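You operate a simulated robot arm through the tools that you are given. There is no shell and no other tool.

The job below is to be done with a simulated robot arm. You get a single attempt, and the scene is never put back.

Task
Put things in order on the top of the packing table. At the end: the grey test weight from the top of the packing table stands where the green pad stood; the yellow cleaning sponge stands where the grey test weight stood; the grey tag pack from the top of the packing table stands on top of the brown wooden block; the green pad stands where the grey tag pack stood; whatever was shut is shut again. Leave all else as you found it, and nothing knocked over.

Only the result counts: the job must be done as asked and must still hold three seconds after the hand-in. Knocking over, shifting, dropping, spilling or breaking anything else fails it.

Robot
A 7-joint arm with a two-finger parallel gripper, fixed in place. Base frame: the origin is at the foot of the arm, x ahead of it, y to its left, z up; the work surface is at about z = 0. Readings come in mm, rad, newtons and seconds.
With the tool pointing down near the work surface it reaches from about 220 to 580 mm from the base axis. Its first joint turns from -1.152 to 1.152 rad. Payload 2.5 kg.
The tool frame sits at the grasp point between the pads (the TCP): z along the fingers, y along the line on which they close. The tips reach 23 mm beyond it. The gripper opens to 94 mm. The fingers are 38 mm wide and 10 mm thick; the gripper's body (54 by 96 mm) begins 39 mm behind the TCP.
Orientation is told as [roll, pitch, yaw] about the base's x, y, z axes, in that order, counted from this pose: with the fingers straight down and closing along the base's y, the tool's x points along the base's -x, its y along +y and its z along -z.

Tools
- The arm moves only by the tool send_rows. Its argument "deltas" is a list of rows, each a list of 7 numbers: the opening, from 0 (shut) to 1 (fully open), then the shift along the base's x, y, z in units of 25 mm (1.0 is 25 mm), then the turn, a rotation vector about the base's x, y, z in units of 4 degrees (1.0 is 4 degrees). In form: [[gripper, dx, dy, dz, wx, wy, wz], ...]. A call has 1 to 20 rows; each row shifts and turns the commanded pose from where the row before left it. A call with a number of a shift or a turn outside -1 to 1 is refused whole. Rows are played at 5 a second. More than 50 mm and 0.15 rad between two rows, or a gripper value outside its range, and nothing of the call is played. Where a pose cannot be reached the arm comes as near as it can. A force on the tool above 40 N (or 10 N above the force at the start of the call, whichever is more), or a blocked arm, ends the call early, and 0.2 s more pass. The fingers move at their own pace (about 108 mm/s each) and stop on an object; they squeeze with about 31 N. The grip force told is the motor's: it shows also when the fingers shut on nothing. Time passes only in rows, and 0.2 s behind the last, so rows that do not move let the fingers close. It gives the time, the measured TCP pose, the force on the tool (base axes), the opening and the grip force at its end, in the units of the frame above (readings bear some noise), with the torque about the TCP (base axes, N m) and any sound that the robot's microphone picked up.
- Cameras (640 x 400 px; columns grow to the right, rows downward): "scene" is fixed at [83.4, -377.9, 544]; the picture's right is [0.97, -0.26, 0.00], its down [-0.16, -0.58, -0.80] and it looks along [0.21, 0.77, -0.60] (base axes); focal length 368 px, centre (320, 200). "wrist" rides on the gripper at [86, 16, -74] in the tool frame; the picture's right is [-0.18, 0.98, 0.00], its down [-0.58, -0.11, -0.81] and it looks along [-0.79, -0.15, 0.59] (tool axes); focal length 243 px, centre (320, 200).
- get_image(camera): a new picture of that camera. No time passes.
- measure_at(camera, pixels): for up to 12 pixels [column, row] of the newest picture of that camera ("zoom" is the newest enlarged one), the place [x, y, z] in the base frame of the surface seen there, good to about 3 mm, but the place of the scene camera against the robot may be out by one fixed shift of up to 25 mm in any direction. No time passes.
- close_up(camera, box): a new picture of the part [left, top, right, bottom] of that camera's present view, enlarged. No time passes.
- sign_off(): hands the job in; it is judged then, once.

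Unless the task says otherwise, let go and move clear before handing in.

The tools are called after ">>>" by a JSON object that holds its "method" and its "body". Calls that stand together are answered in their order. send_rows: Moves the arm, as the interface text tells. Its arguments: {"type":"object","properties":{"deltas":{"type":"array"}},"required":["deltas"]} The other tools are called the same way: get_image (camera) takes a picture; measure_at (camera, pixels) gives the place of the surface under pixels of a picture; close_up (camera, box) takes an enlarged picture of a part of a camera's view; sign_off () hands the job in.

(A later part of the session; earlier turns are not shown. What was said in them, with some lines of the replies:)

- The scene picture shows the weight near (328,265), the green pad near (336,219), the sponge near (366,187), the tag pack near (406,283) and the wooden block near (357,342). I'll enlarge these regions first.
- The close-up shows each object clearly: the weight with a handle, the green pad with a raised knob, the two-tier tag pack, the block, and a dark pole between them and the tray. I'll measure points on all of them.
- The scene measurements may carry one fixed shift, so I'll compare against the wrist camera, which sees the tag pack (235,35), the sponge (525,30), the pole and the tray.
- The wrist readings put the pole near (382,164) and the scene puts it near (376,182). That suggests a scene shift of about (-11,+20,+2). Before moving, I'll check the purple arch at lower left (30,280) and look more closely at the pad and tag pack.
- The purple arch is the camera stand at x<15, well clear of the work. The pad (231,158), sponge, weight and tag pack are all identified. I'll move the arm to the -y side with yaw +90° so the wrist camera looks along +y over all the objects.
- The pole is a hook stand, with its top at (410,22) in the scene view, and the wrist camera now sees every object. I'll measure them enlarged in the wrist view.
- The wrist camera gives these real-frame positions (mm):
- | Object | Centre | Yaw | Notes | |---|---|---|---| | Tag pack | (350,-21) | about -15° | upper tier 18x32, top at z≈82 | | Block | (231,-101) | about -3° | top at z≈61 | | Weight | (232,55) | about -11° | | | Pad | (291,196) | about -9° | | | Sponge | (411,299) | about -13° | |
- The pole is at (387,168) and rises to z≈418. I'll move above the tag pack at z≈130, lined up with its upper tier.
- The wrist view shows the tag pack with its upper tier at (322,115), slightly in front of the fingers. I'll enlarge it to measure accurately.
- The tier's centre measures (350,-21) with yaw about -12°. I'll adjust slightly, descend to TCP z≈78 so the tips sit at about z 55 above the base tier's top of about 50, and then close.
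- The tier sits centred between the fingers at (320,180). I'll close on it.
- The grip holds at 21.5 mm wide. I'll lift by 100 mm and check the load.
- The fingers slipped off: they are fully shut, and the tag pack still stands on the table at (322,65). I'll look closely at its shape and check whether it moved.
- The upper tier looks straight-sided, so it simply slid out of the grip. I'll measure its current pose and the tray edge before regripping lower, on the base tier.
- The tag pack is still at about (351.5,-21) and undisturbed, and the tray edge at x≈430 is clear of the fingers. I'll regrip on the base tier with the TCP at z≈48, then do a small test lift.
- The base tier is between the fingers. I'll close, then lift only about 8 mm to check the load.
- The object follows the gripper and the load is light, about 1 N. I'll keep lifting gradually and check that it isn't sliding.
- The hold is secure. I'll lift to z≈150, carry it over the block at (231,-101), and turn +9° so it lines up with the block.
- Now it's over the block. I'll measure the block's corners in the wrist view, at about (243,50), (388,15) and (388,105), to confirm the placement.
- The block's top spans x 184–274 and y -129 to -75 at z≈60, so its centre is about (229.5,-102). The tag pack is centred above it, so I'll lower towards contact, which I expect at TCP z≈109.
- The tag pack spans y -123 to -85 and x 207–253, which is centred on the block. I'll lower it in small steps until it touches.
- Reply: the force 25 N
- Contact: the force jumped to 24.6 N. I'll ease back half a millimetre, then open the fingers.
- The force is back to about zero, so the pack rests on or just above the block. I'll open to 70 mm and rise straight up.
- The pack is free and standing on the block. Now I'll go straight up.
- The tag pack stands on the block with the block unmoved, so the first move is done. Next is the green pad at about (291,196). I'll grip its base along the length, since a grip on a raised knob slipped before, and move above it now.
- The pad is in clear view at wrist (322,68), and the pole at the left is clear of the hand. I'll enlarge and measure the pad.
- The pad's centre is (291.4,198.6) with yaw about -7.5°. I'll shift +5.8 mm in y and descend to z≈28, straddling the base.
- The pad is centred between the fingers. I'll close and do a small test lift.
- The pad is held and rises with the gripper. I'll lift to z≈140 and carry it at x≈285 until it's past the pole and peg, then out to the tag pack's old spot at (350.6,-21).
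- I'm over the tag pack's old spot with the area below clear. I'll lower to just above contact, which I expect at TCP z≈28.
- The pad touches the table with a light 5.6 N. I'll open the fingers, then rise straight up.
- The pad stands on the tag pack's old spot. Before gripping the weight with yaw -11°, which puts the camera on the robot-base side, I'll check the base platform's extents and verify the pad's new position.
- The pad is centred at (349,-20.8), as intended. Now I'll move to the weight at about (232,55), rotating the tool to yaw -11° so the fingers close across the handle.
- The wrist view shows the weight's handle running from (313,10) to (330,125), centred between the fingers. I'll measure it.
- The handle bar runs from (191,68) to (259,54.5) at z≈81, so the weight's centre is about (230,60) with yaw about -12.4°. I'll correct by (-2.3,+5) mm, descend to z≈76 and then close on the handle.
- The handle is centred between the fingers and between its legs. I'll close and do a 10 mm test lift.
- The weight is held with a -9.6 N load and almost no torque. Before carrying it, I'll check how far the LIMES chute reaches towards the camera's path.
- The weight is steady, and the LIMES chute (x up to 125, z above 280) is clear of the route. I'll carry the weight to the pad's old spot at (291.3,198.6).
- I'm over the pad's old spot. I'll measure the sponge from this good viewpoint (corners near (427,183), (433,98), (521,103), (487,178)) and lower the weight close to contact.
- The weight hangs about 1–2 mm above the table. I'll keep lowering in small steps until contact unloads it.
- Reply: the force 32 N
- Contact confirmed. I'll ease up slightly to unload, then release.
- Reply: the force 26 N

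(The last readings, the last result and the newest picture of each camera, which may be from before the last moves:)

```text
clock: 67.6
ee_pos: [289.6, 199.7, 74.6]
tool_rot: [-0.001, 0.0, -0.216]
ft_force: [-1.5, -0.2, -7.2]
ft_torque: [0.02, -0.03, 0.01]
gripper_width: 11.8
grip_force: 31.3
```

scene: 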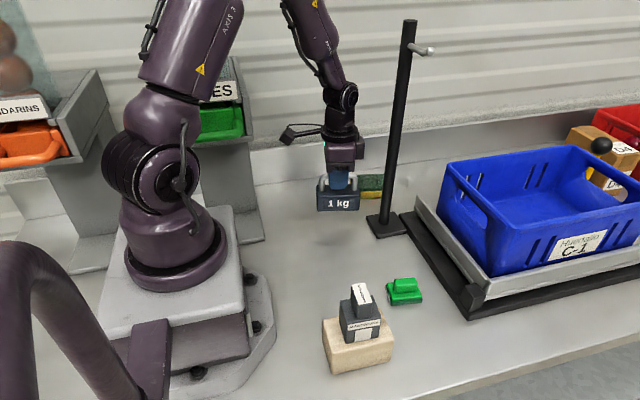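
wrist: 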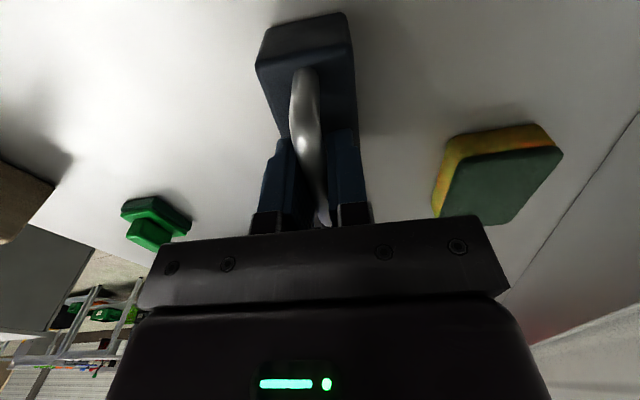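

The weight is just touching, partly supported at -7.2 N. I'll release it now and rise.

>>> {"method": "send_rows", "body": {"deltas": [[0.2, 0, 0, 0, 0, 0, 0], [0.4, 0, 0, 0, 0, 0, 0], [0.6, 0, 0, 0, 0, 0, 0], [0.6, 0, 0, 0, 0, 0, 0]]}}

>>> {"method": "get_image", "body": {"camera": "wrist"}}

>>> {"method": "close_up", "body": {"camera": "scene", "box": [270, 130, 400, 250]}}

```text
clock: 68.6
ee_pos: [289.7, 200.4, 75.2]
tool_rot: [-0.002, 0.0, -0.217]
ft_force: [-0.2, -0.1, -0.2]
ft_torque: [0.0, 0.02, -0.02]
gripper_width: 56.5
grip_force: 0.1
```

```text
taken
```

wrist: 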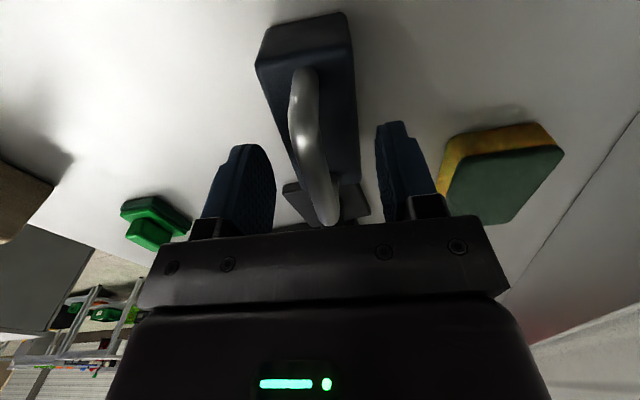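

```text
3.33 times, centred on (335, 190) of scene
```

zoom: 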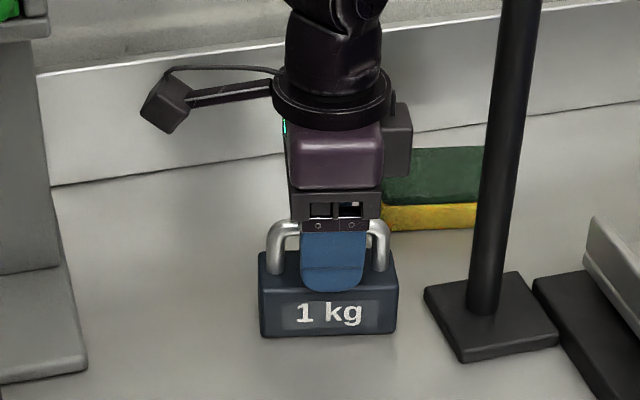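

The weight stands where the pad was. I'll rise clear of the handle, then go around the +y side (away from the pole) to (300,290) on the way to the sponge.

>>> {"method": "send_rows", "body": {"deltas": [[0.6, 0, 0, 0.3, 0, 0, 0], [0.6, 0, 0, 0.6, 0, 0, 0], [0.6, 0, 0, 0.9, 0, 0, 0], [0.6, 0, 0, 0.9, 0, 0, 0], [0.6, 0, 0, 0.8, 0, 0, 0], [0.85, 0.06, 0.6, 0, 0, 0, 0], [0.85, 0.06, 0.8, 0, 0, 0, 0], [0.85, 0.06, 0.8, 0, 0, 0, 0], [0.85, 0.06, 0.8, 0, 0, 0, 0], [0.85, 0.06, 0.64, 0, 0, 0, 0], [0.85, 0, 0, 0, 0, 0, 0]]}}

>>> {"method": "get_image", "body": {"camera": "wrist"}}

>>> {"method": "get_image", "body": {"camera": "scene"}}

```text
clock: 71.0
ee_pos: [297.4, 291.9, 163.9]
tool_rot: [0.0, 0.0, -0.215]
ft_force: [0.1, -0.2, -0.3]
ft_torque: [0.01, -0.02, -0.02]
gripper_width: 79.9
grip_force: 0.1
```

```text
taken
```

wrist: 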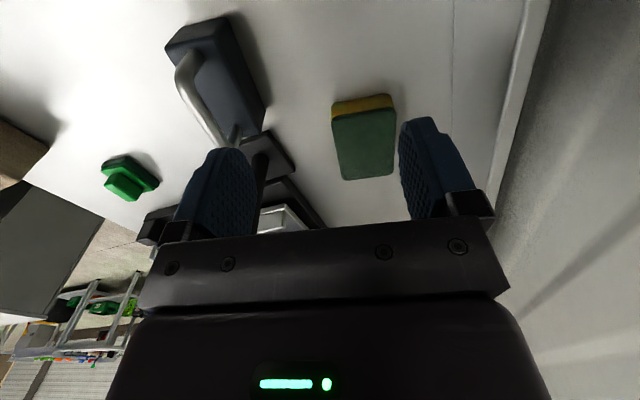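

```text
taken
```

scene: 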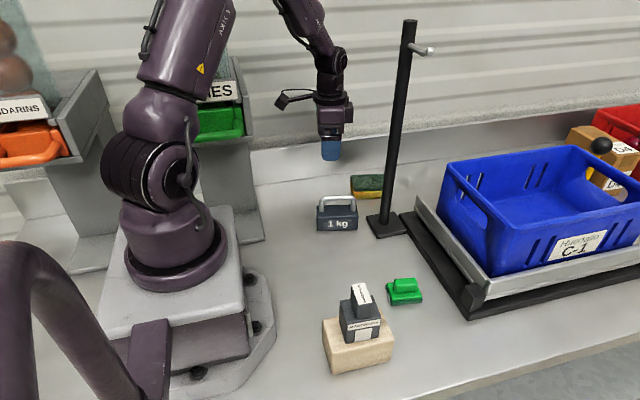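

The sponge is in full view at wrist (363,140), and the weight stands properly at its new spot. I'll measure the sponge's corners.

>>> {"method": "close_up", "body": {"camera": "wrist", "box": [310, 70, 420, 200]}}

>>> {"method": "measure_at", "body": {"camera": "wrist", "pixels": [[335, 120], [394, 109], [343, 177], [392, 172], [333, 108], [390, 96], [365, 140], [343, 179], [215, 130], [180, 60], [225, 30], [232, 130]]}}

```text
3.08 times, centred on (365, 135) of wrist
```

zoom: 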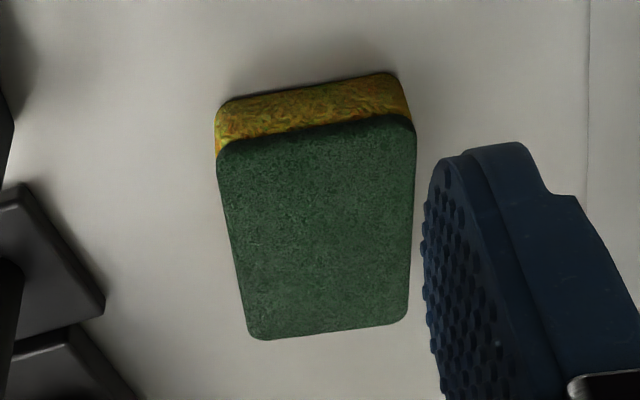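

```text
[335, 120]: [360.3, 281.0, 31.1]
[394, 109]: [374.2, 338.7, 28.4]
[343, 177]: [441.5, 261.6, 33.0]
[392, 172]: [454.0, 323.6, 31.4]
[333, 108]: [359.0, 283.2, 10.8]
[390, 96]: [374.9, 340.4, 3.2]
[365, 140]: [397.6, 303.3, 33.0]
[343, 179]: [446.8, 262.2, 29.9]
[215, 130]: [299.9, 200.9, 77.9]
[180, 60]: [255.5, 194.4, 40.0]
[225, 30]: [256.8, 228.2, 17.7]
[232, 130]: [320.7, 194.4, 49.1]
```

The sponge's centre is (409.6,300) with yaw -12° and a depth of about 58 mm. I'll extend halfway in +x first and check the clearance to the pole.

>>> {"method": "send_rows", "body": {"deltas": [[0.92, 0.5, 0.069, 0, 0, 0, 0], [0.92, 0.6, 0.069, 0, 0, 0, 0], [0.92, 0.6, 0.069, 0, 0, 0, 0], [0.92, 0.5, 0.069, 0, 0, 0, 0], [0.92, 0, 0, 0, 0, 0, 0]]}}

>>> {"method": "get_image", "body": {"camera": "scene"}}

>>> {"method": "get_image", "body": {"camera": "wrist"}}

```text
clock: 72.2
ee_pos: [353.5, 297.8, 163.3]
tool_rot: [0.001, 0.0, -0.215]
ft_force: [0.9, 0.4, 0.3]
ft_torque: [0.0, 0.04, 0.0]
gripper_width: 86.5
grip_force: 0.2
```

```text
taken
```

scene: 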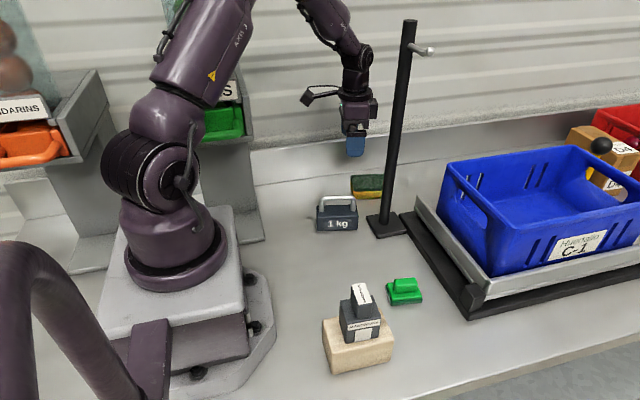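

```text
taken
```

wrist: 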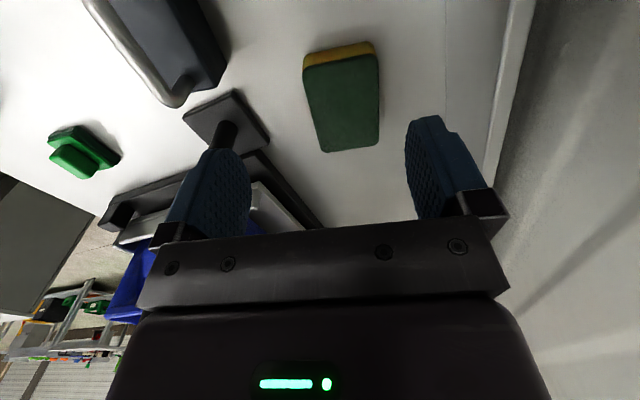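

The arm is well behind the pole and clear. I'll continue to above the sponge.

>>> {"method": "send_rows", "body": {"deltas": [[0.92, 0.5, 0.035, 0, 0, 0, 0], [0.92, 0.6, 0.035, 0, 0, 0, 0], [0.92, 0.6, 0.035, 0, 0, 0, 0], [0.92, 0.532, 0.035, 0, 0, 0, 0], [0.92, 0, 0, -0.5, 0, 0, 0], [0.92, 0, 0, -0.7, 0, 0, 0], [0.92, 0, 0, -0.5, 0, 0, 0], [0.92, 0, 0, -0.3, 0, 0, 0], [0.92, 0, 0, 0, 0, 0, 0]]}}

>>> {"method": "get_image", "body": {"camera": "scene"}}

>>> {"method": "get_image", "body": {"camera": "wrist"}}

```text
clock: 74.2
ee_pos: [408.7, 301.4, 112.4]
tool_rot: [-0.001, 0.001, -0.216]
ft_force: [1.3, 0.0, 0.6]
ft_torque: [0.0, 0.02, 0.04]
gripper_width: 86.3
grip_force: 0.1
```

```text
taken
```

scene: 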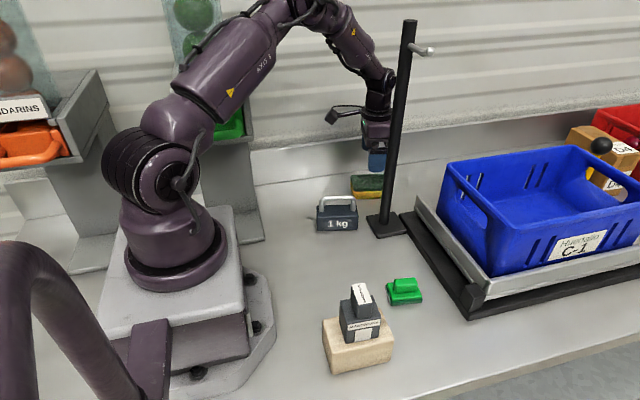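

```text
taken
```

wrist: 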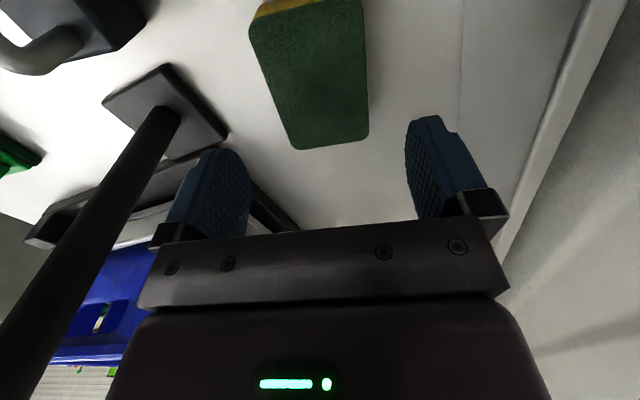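

>>> {"method": "measure_at", "body": {"camera": "wrist", "pixels": [[252, 28], [362, 8], [298, 145], [366, 135], [310, 70], [260, 60], [364, 80], [280, 110], [150, 120], [165, 110], [200, 110], [225, 130]]}}

>>> {"method": "close_up", "body": {"camera": "scene", "box": [310, 0, 450, 240]}}

```text
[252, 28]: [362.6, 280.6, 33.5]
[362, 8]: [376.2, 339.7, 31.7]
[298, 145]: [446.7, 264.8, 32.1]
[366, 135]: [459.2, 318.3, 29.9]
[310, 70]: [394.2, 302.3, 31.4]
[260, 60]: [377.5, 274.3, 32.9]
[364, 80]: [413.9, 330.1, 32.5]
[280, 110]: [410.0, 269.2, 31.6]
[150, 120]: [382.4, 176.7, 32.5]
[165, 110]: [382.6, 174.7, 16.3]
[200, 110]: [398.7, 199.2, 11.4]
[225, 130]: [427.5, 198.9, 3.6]
```

```text
1.67 times, centred on (380, 120) of scene
```

zoom: 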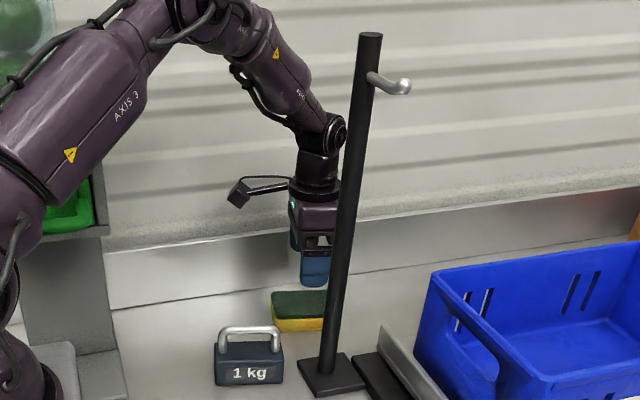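

The sponge's centre is (411,300.5) and the fingers straddle it with margin. I'll descend to z≈28.

>>> {"method": "send_rows", "body": {"deltas": [[0.92, 0.05, 0.02, -0.4, 0, 0, 0], [0.92, 0, 0, -0.6, 0, 0, 0], [0.92, 0, 0, -0.6, 0, 0, 0], [0.92, 0, 0, -0.6, 0, 0, 0], [0.92, 0, 0, -0.5, 0, 0, 0], [0.92, 0, 0, -0.4, 0, 0, 0], [0.92, 0, 0, -0.2, 0, 0, 0], [0.92, 0, 0, -0.076, 0, 0, 0], [0.92, 0, 0, 0, 0, 0, 0]]}}

>>> {"method": "get_image", "body": {"camera": "wrist"}}

>>> {"method": "close_up", "body": {"camera": "scene", "box": [310, 0, 450, 240]}}

```text
clock: 76.2
ee_pos: [408.9, 302.6, 28.4]
tool_rot: [0.001, 0.001, -0.217]
ft_force: [-0.6, -0.2, 0.1]
ft_torque: [0.01, -0.02, -0.01]
gripper_width: 86.4
grip_force: 0.1
```

```text
taken
```

wrist: 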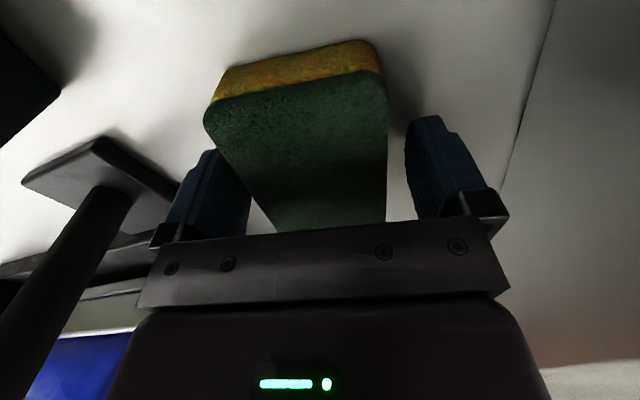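

```text
1.67 times, centred on (380, 120) of scene
```

zoom: 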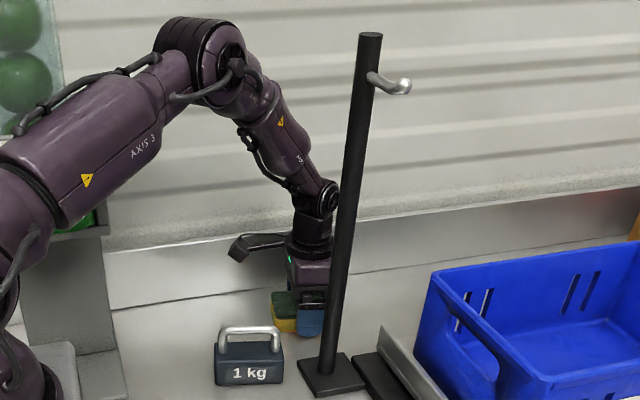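

The sponge lies between the fingers. I'll close, then test lift.

>>> {"method": "send_rows", "body": {"deltas": [[0.7, 0, 0, 0, 0, 0, 0], [0.5, 0, 0, 0, 0, 0, 0], [0, 0, 0, 0, 0, 0, 0], [0, 0, 0, 0, 0, 0, 0], [0, 0, 0, 0, 0, 0, 0], [0, 0, 0, 0, 0, 0, 0]]}}

>>> {"method": "send_rows", "body": {"deltas": [[0, 0, 0, 0.1, 0, 0, 0], [0, 0, 0, 0.2, 0, 0, 0], [0, 0, 0, 0.3, 0, 0, 0], [0, 0, 0, 0, 0, 0, 0]]}}

>>> {"method": "get_image", "body": {"camera": "wrist"}}

>>> {"method": "close_up", "body": {"camera": "scene", "box": [310, 100, 450, 240]}}

```text
clock: 77.6
ee_pos: [410.6, 302.0, 28.9]
tool_rot: [0.0, 0.0, -0.217]
ft_force: [-0.6, 0.0, 0.0]
ft_torque: [0.0, 0.0, -0.01]
gripper_width: 63.5
grip_force: 30.8
```

```text
clock: 78.6
ee_pos: [410.2, 302.0, 43.7]
tool_rot: [0.001, 0.0, -0.214]
ft_force: [-0.8, 0.3, -0.5]
ft_torque: [0.0, -0.02, -0.02]
gripper_width: 63.6
grip_force: 31.0
```

```text
taken
```

wrist: 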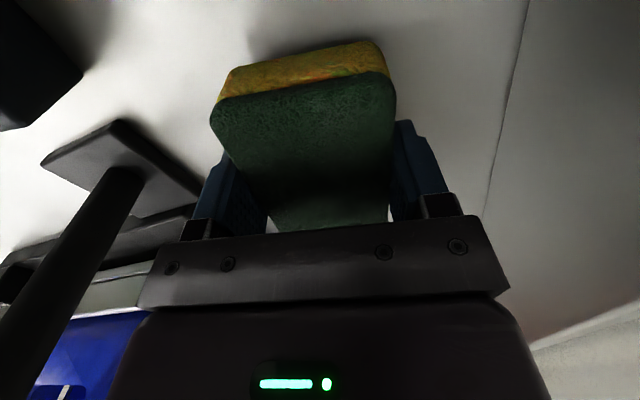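

```text
2.86 times, centred on (380, 170) of scene
```

zoom: 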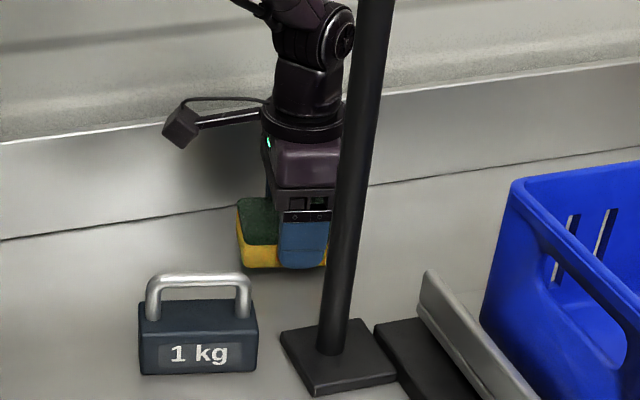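

The sponge is held firmly at 63.5 mm wide. I'll lift to z≈163 and back away in -x, the same way I came.

>>> {"method": "send_rows", "body": {"deltas": [[0, 0, 0, 0.6, 0, 0, 0], [0, 0, 0, 0.9, 0, 0, 0], [0, 0, 0, 0.9, 0, 0, 0], [0, 0, 0, 0.9, 0, 0, 0], [0, 0, 0, 0.9, 0, 0, 0], [0, 0, 0, 0.6, 0, 0, 0], [0, -0.5, -0.05, 0, 0, 0, 0], [0, -0.7, -0.07, 0, 0, 0, 0], [0, -0.7, -0.07, 0, 0, 0, 0], [0, -0.7, -0.07, 0, 0, 0, 0], [0, -0.7, -0.07, 0, 0, 0, 0], [0, -0.7, -0.07, 0, 0, 0, 0], [0, -0.4, 0, 0, 0, 0, 0], [0, 0, 0, 0, 0, 0, 0]]}}

>>> {"method": "get_image", "body": {"camera": "wrist"}}

>>> {"method": "get_image", "body": {"camera": "scene"}}

```text
clock: 81.6
ee_pos: [299.0, 291.7, 162.6]
tool_rot: [-0.001, 0.0, -0.217]
ft_force: [-0.4, 0.0, 0.6]
ft_torque: [-0.02, 0.01, -0.01]
gripper_width: 63.2
grip_force: 30.7
```

```text
taken
```

wrist: 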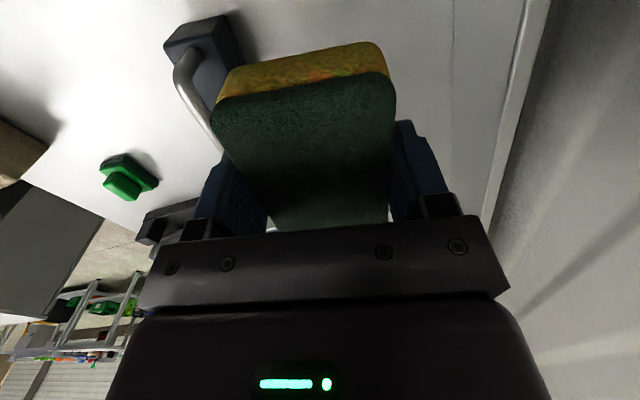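

```text
taken
```

scene: 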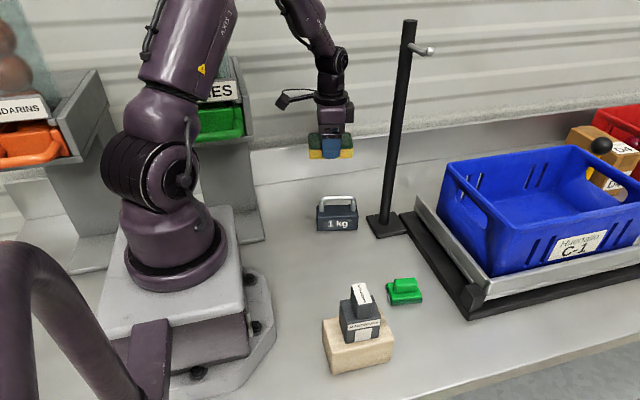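

The sponge is secure and the arm is clear of the pole. Now I'll carry it to the weight's old spot at (229.8,59.7).

>>> {"method": "send_rows", "body": {"deltas": [[0, -0.15, -0.5, 0, 0, 0, 0], [0, -0.24, -0.8, 0, 0, 0, 0], [0, -0.26, -0.84, 0, 0, 0, 0], [0, -0.26, -0.84, 0, 0, 0, 0], [0, -0.26, -0.84, 0, 0, 0, 0], [0, -0.26, -0.84, 0, 0, 0, 0], [0, -0.26, -0.84, 0, 0, 0, 0], [0, -0.26, -0.84, 0, 0, 0, 0], [0, -0.26, -0.84, 0, 0, 0, 0], [0, -0.26, -0.84, 0, 0, 0, 0], [0, -0.22, -0.72, 0, 0, 0, 0], [0, -0.15, -0.492, 0, 0, 0, 0], [0, 0, 0, 0, 0, 0, 0]]}}

>>> {"method": "get_image", "body": {"camera": "wrist"}}

>>> {"method": "get_image", "body": {"camera": "scene"}}

```text
clock: 84.4
ee_pos: [228.3, 61.2, 163.3]
tool_rot: [0.0, 0.0, -0.214]
ft_force: [0.5, -0.4, -0.7]
ft_torque: [0.03, 0.0, 0.0]
gripper_width: 63.4
grip_force: 31.5
```

```text
taken
```

wrist: 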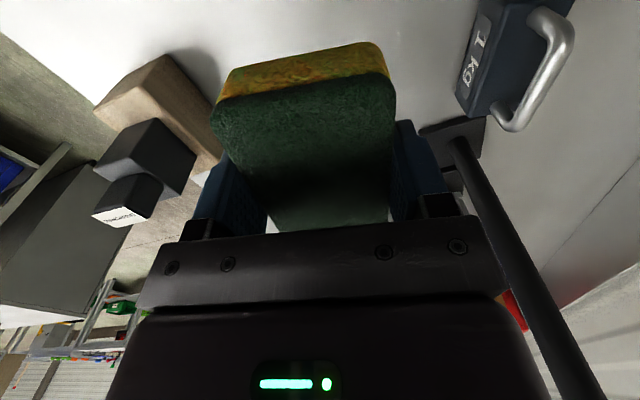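

```text
taken
```

scene: 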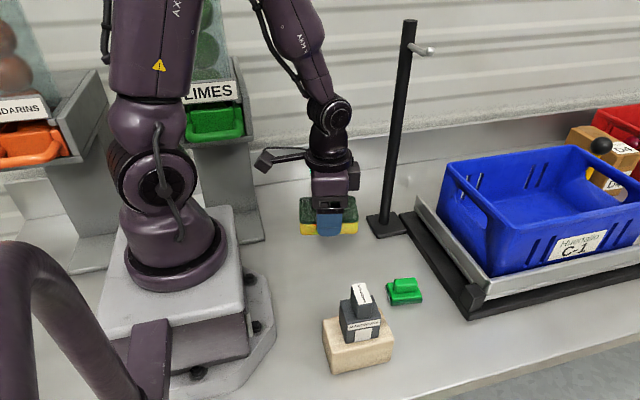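

I'm over the weight's old spot, which is empty. I'll lower the sponge to just above contact.

>>> {"method": "send_rows", "body": {"deltas": [[0, 0, 0, -0.5, 0, 0, 0], [0, 0, 0, -0.8, 0, 0, 0], [0, 0, 0, -0.8, 0, 0, 0], [0, 0, 0, -0.8, 0, 0, 0], [0, 0, 0, -0.8, 0, 0, 0], [0, 0, 0, -0.7, 0, 0, 0], [0, 0, 0, -0.45, 0, 0, 0], [0, 0, 0, -0.25, 0, 0, 0], [0, 0, 0, -0.2, 0, 0, 0], [0, 0, 0, 0, 0, 0, 0]]}}

>>> {"method": "send_rows", "body": {"deltas": [[0, 0, 0, -0.04, 0, 0, 0], [0, 0, 0, 0, 0, 0, 0]]}}

>>> {"method": "send_rows", "body": {"deltas": [[0, 0, 0, -0.025, 0, 0, 0], [0, 0, 0, 0, 0, 0, 0]]}}

>>> {"method": "get_image", "body": {"camera": "wrist"}}

>>> {"method": "close_up", "body": {"camera": "scene", "box": [260, 180, 410, 310]}}

```text
clock: 86.6
ee_pos: [228.8, 60.8, 31.0]
tool_rot: [0.001, -0.002, -0.216]
ft_force: [0.5, 0.5, -0.5]
ft_torque: [0.02, 0.05, -0.03]
gripper_width: 63.5
grip_force: 30.8
```

```text
clock: 87.2
ee_pos: [229.3, 61.2, 28.4]
tool_rot: [0.001, -0.001, -0.215]
ft_force: [0.4, -0.5, -0.2]
ft_torque: [0.02, -0.02, 0.01]
gripper_width: 63.3
grip_force: 30.9
```

```text
clock: 87.8
ee_pos: [228.6, 60.5, 29.3]
tool_rot: [-0.001, 0.0, -0.217]
ft_force: [0.6, -0.3, -0.9]
ft_torque: [0.0, -0.02, -0.03]
gripper_width: 63.6
grip_force: 31.2
```

```text
taken
```

wrist: 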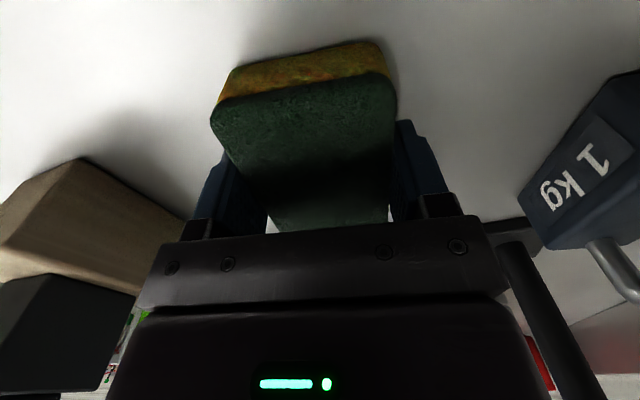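

```text
3.08 times, centred on (335, 245) of scene
```

zoom: 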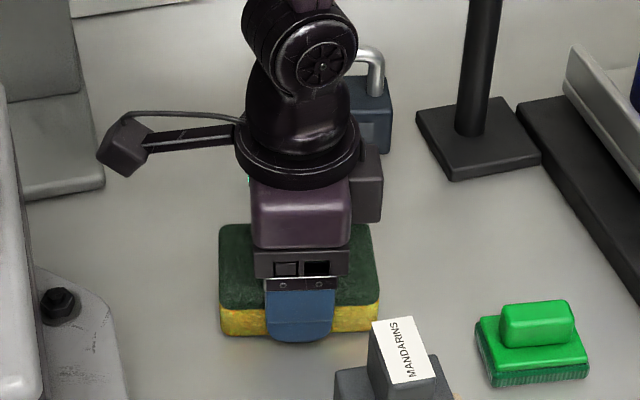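

>>> {"method": "send_rows", "body": {"deltas": [[0, 0, 0, -0.025, 0, 0, 0], [0, 0, 0, 0, 0, 0, 0]]}}

>>> {"method": "send_rows", "body": {"deltas": [[0, 0, 0, -0.02, 0, 0, 0], [0, 0, 0, 0, 0, 0, 0]]}}

```text
clock: 88.4
ee_pos: [228.8, 60.1, 28.7]
tool_rot: [0.0, -0.001, -0.216]
ft_force: [0.7, 0.6, 0.2]
ft_torque: [-0.01, -0.01, 0.02]
gripper_width: 63.6
grip_force: 30.8
```

```text
clock: 89.0
ee_pos: [228.8, 60.1, 28.7]
tool_rot: [-0.001, -0.002, -0.218]
ft_force: [-0.3, 0.6, -1.1]
ft_torque: [-0.01, -0.02, 0.01]
gripper_width: 63.7
grip_force: 31.0
```

>>> {"method": "send_rows", "body": {"deltas": [[0, 0, 0, -0.02, 0, 0, 0], [0, 0, 0, 0, 0, 0, 0]]}}

>>> {"method": "send_rows", "body": {"deltas": [[0, 0, 0, -0.015, 0, 0, 0], [0, 0, 0, 0, 0, 0, 0]]}}

```text
clock: 89.6
ee_pos: [229.0, 60.5, 28.6]
tool_rot: [0.0, 0.0, -0.216]
ft_force: [-0.5, -0.6, 9.5]
ft_torque: [0.02, 0.02, -0.02]
gripper_width: 63.6
grip_force: 30.7
```

```text
clock: 90.2
ee_pos: [228.6, 60.1, 28.5]
tool_rot: [0.0, 0.001, -0.217]
ft_force: [-0.8, -1.0, 15.6]
ft_torque: [0.0, 0.0, -0.02]
gripper_width: 63.4
grip_force: 31.5
```

The sponge is on the table, with contact at about 15 N. I'll ease up a touch, release, and rise straight up.

>>> {"method": "send_rows", "body": {"deltas": [[0, 0, 0, 0.025, 0, 0, 0], [0, 0, 0, 0, 0, 0, 0], [0.7, 0, 0, 0, 0, 0, 0], [0.8, 0, 0, 0, 0, 0, 0], [0.88, 0, 0, 0, 0, 0, 0], [0.88, 0, 0, 0, 0, 0, 0], [0.88, 0, 0, 0.3, 0, 0, 0], [0.88, 0, 0, 0.6, 0, 0, 0], [0.88, 0, 0, 0.9, 0, 0, 0], [0.88, 0, 0, 1, 0, 0, 0], [0.88, 0, 0, 1, 0, 0, 0], [0.88, 0, 0, 1, 0, 0, 0], [0.88, 0, 0, 0.8, 0, 0, 0], [0.88, 0, 0, 0, 0, 0, 0]]}}

>>> {"method": "get_image", "body": {"camera": "wrist"}}

>>> {"method": "get_image", "body": {"camera": "scene"}}

```text
clock: 93.2
ee_pos: [228.6, 61.4, 168.7]
tool_rot: [0.0, 0.001, -0.217]
ft_force: [0.7, 0.0, 0.4]
ft_torque: [0.05, -0.02, 0.0]
gripper_width: 82.8
grip_force: 0.1
```

```text
taken
```

wrist: 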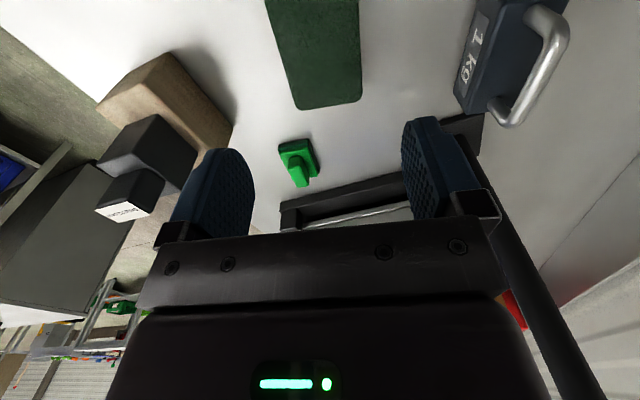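

```text
taken
```

scene: 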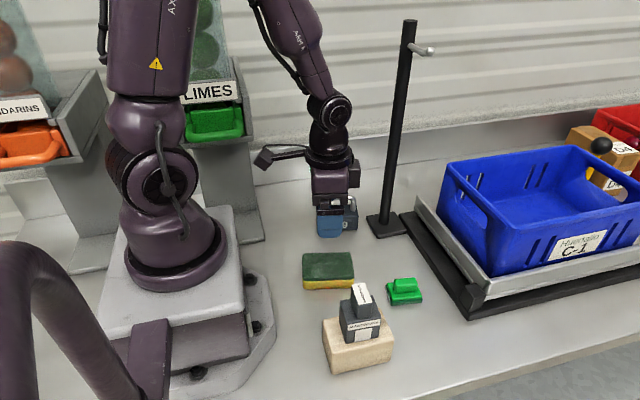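

All four moves are done. I'll rise further and verify everything with measurements.

>>> {"method": "send_rows", "body": {"deltas": [[0.88, 0.4, 0, 0.6, 0, 0, 0.3], [0.88, 0.6, 0, 0.8, 0, 0, 0.4], [0.88, 0.6, 0, 0.8, 0, 0, 0.4], [0.88, 0.6, 0, 0.8, 0, 0, 0.4], [0.88, 0.6, 0, 0.8, 0, 0, 0.5], [0.88, 0.6, 0, 0.4, 0, 0, 0.5], [0.88, 0.6, 0, 0.2, 0, 0, 0.5], [0.88, 0, 0, 0, 0, 0, 0]]}}

>>> {"method": "get_image", "body": {"camera": "scene"}}

>>> {"method": "close_up", "body": {"camera": "scene", "box": [280, 160, 440, 380]}}

```text
clock: 95.0
ee_pos: [328.2, 61.9, 279.0]
tool_rot: [0.0, -0.001, -0.006]
ft_force: [0.5, 0.0, 0.2]
ft_torque: [0.0, -0.02, -0.03]
gripper_width: 82.6
grip_force: 0.1
```

```text
taken
```

scene: 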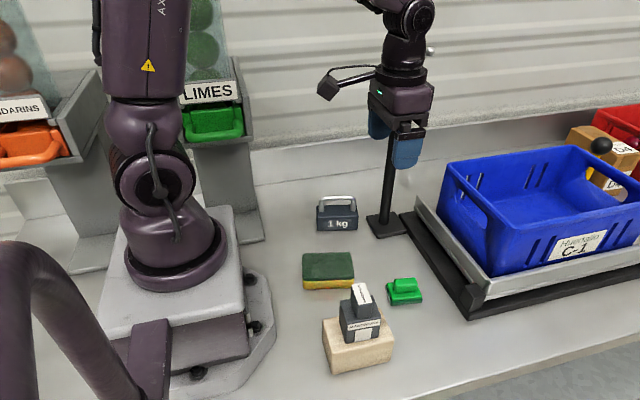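

```text
1.82 times, centred on (360, 270) of scene
```

zoom: 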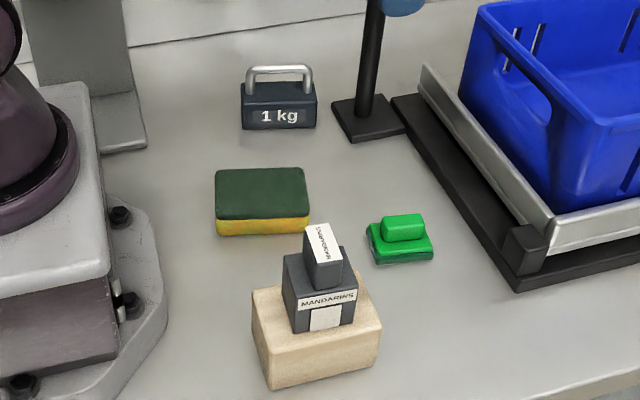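

>>> {"method": "measure_at", "body": {"camera": "zoom", "pixels": [[220, 172], [302, 170], [218, 214], [307, 214], [260, 195], [278, 70], [245, 105], [314, 102], [372, 240], [432, 250], [402, 228], [402, 217]]}}

>>> {"method": "measure_at", "body": {"camera": "zoom", "pixels": [[254, 295], [268, 350], [380, 325], [372, 292], [290, 260], [296, 315], [354, 305], [340, 255], [305, 228], [327, 224], [317, 250], [340, 262]]}}

```text
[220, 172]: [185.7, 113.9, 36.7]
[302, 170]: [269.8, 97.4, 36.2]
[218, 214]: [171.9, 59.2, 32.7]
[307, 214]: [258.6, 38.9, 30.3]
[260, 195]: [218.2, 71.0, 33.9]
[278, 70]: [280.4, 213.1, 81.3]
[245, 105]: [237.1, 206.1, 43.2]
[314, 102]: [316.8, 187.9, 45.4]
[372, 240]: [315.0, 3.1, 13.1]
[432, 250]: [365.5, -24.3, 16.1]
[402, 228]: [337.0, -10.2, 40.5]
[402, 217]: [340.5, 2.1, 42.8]
```

```text
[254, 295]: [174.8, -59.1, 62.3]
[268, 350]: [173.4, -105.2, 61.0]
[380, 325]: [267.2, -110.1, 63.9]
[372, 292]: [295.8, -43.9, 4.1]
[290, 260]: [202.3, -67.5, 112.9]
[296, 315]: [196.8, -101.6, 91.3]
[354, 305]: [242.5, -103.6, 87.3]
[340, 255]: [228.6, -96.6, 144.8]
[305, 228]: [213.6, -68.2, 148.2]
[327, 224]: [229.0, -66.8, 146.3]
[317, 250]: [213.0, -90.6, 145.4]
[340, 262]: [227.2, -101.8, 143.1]
```

The measurements agree with the intended places, comparing scene-frame centres:

- **Sponge:** (221.5,77.4), against the weight's old centre (222,77).
- **Weight:** (281,216.6), against the pad's old centre (283,215).
- **Pad:** about (339,-4), against the tag pack's old centre (340,-4).
- **Tag pack:** upright on the block, and the block hasn't moved.

Nothing was opened, and the gripper is empty and clear, so I'm handing in.

>>> {"method": "sign_off", "body": {}}

```text
The job is handed in.
```

The job is handed in. In my last check before handing in, all four objects were upright and in their new places. I haven't had a verdict back.

| Object | Now stands | Check before hand-in |
|---|---|---|
| Grey tag pack | On top of the wooden block | Upright and centred; the block has not moved |
| Green pad | Where the tag pack stood | Centre within about 2 mm |
| Grey test weight | Where the green pad stood | Centre within about 2 mm |
| Yellow cleaning sponge | Where the weight stood | Centre within about 1 mm |

- **Failed first grip:** My first grip on the tag pack, on its upper part, slipped off. The pack stayed standing and shifted about 1 mm at most. I then gripped its base, and that held.
- **Everything else:** I opened nothing, so there was nothing to shut again. I saw nothing else move or fall. The gripper was empty and clear of the table at the end.
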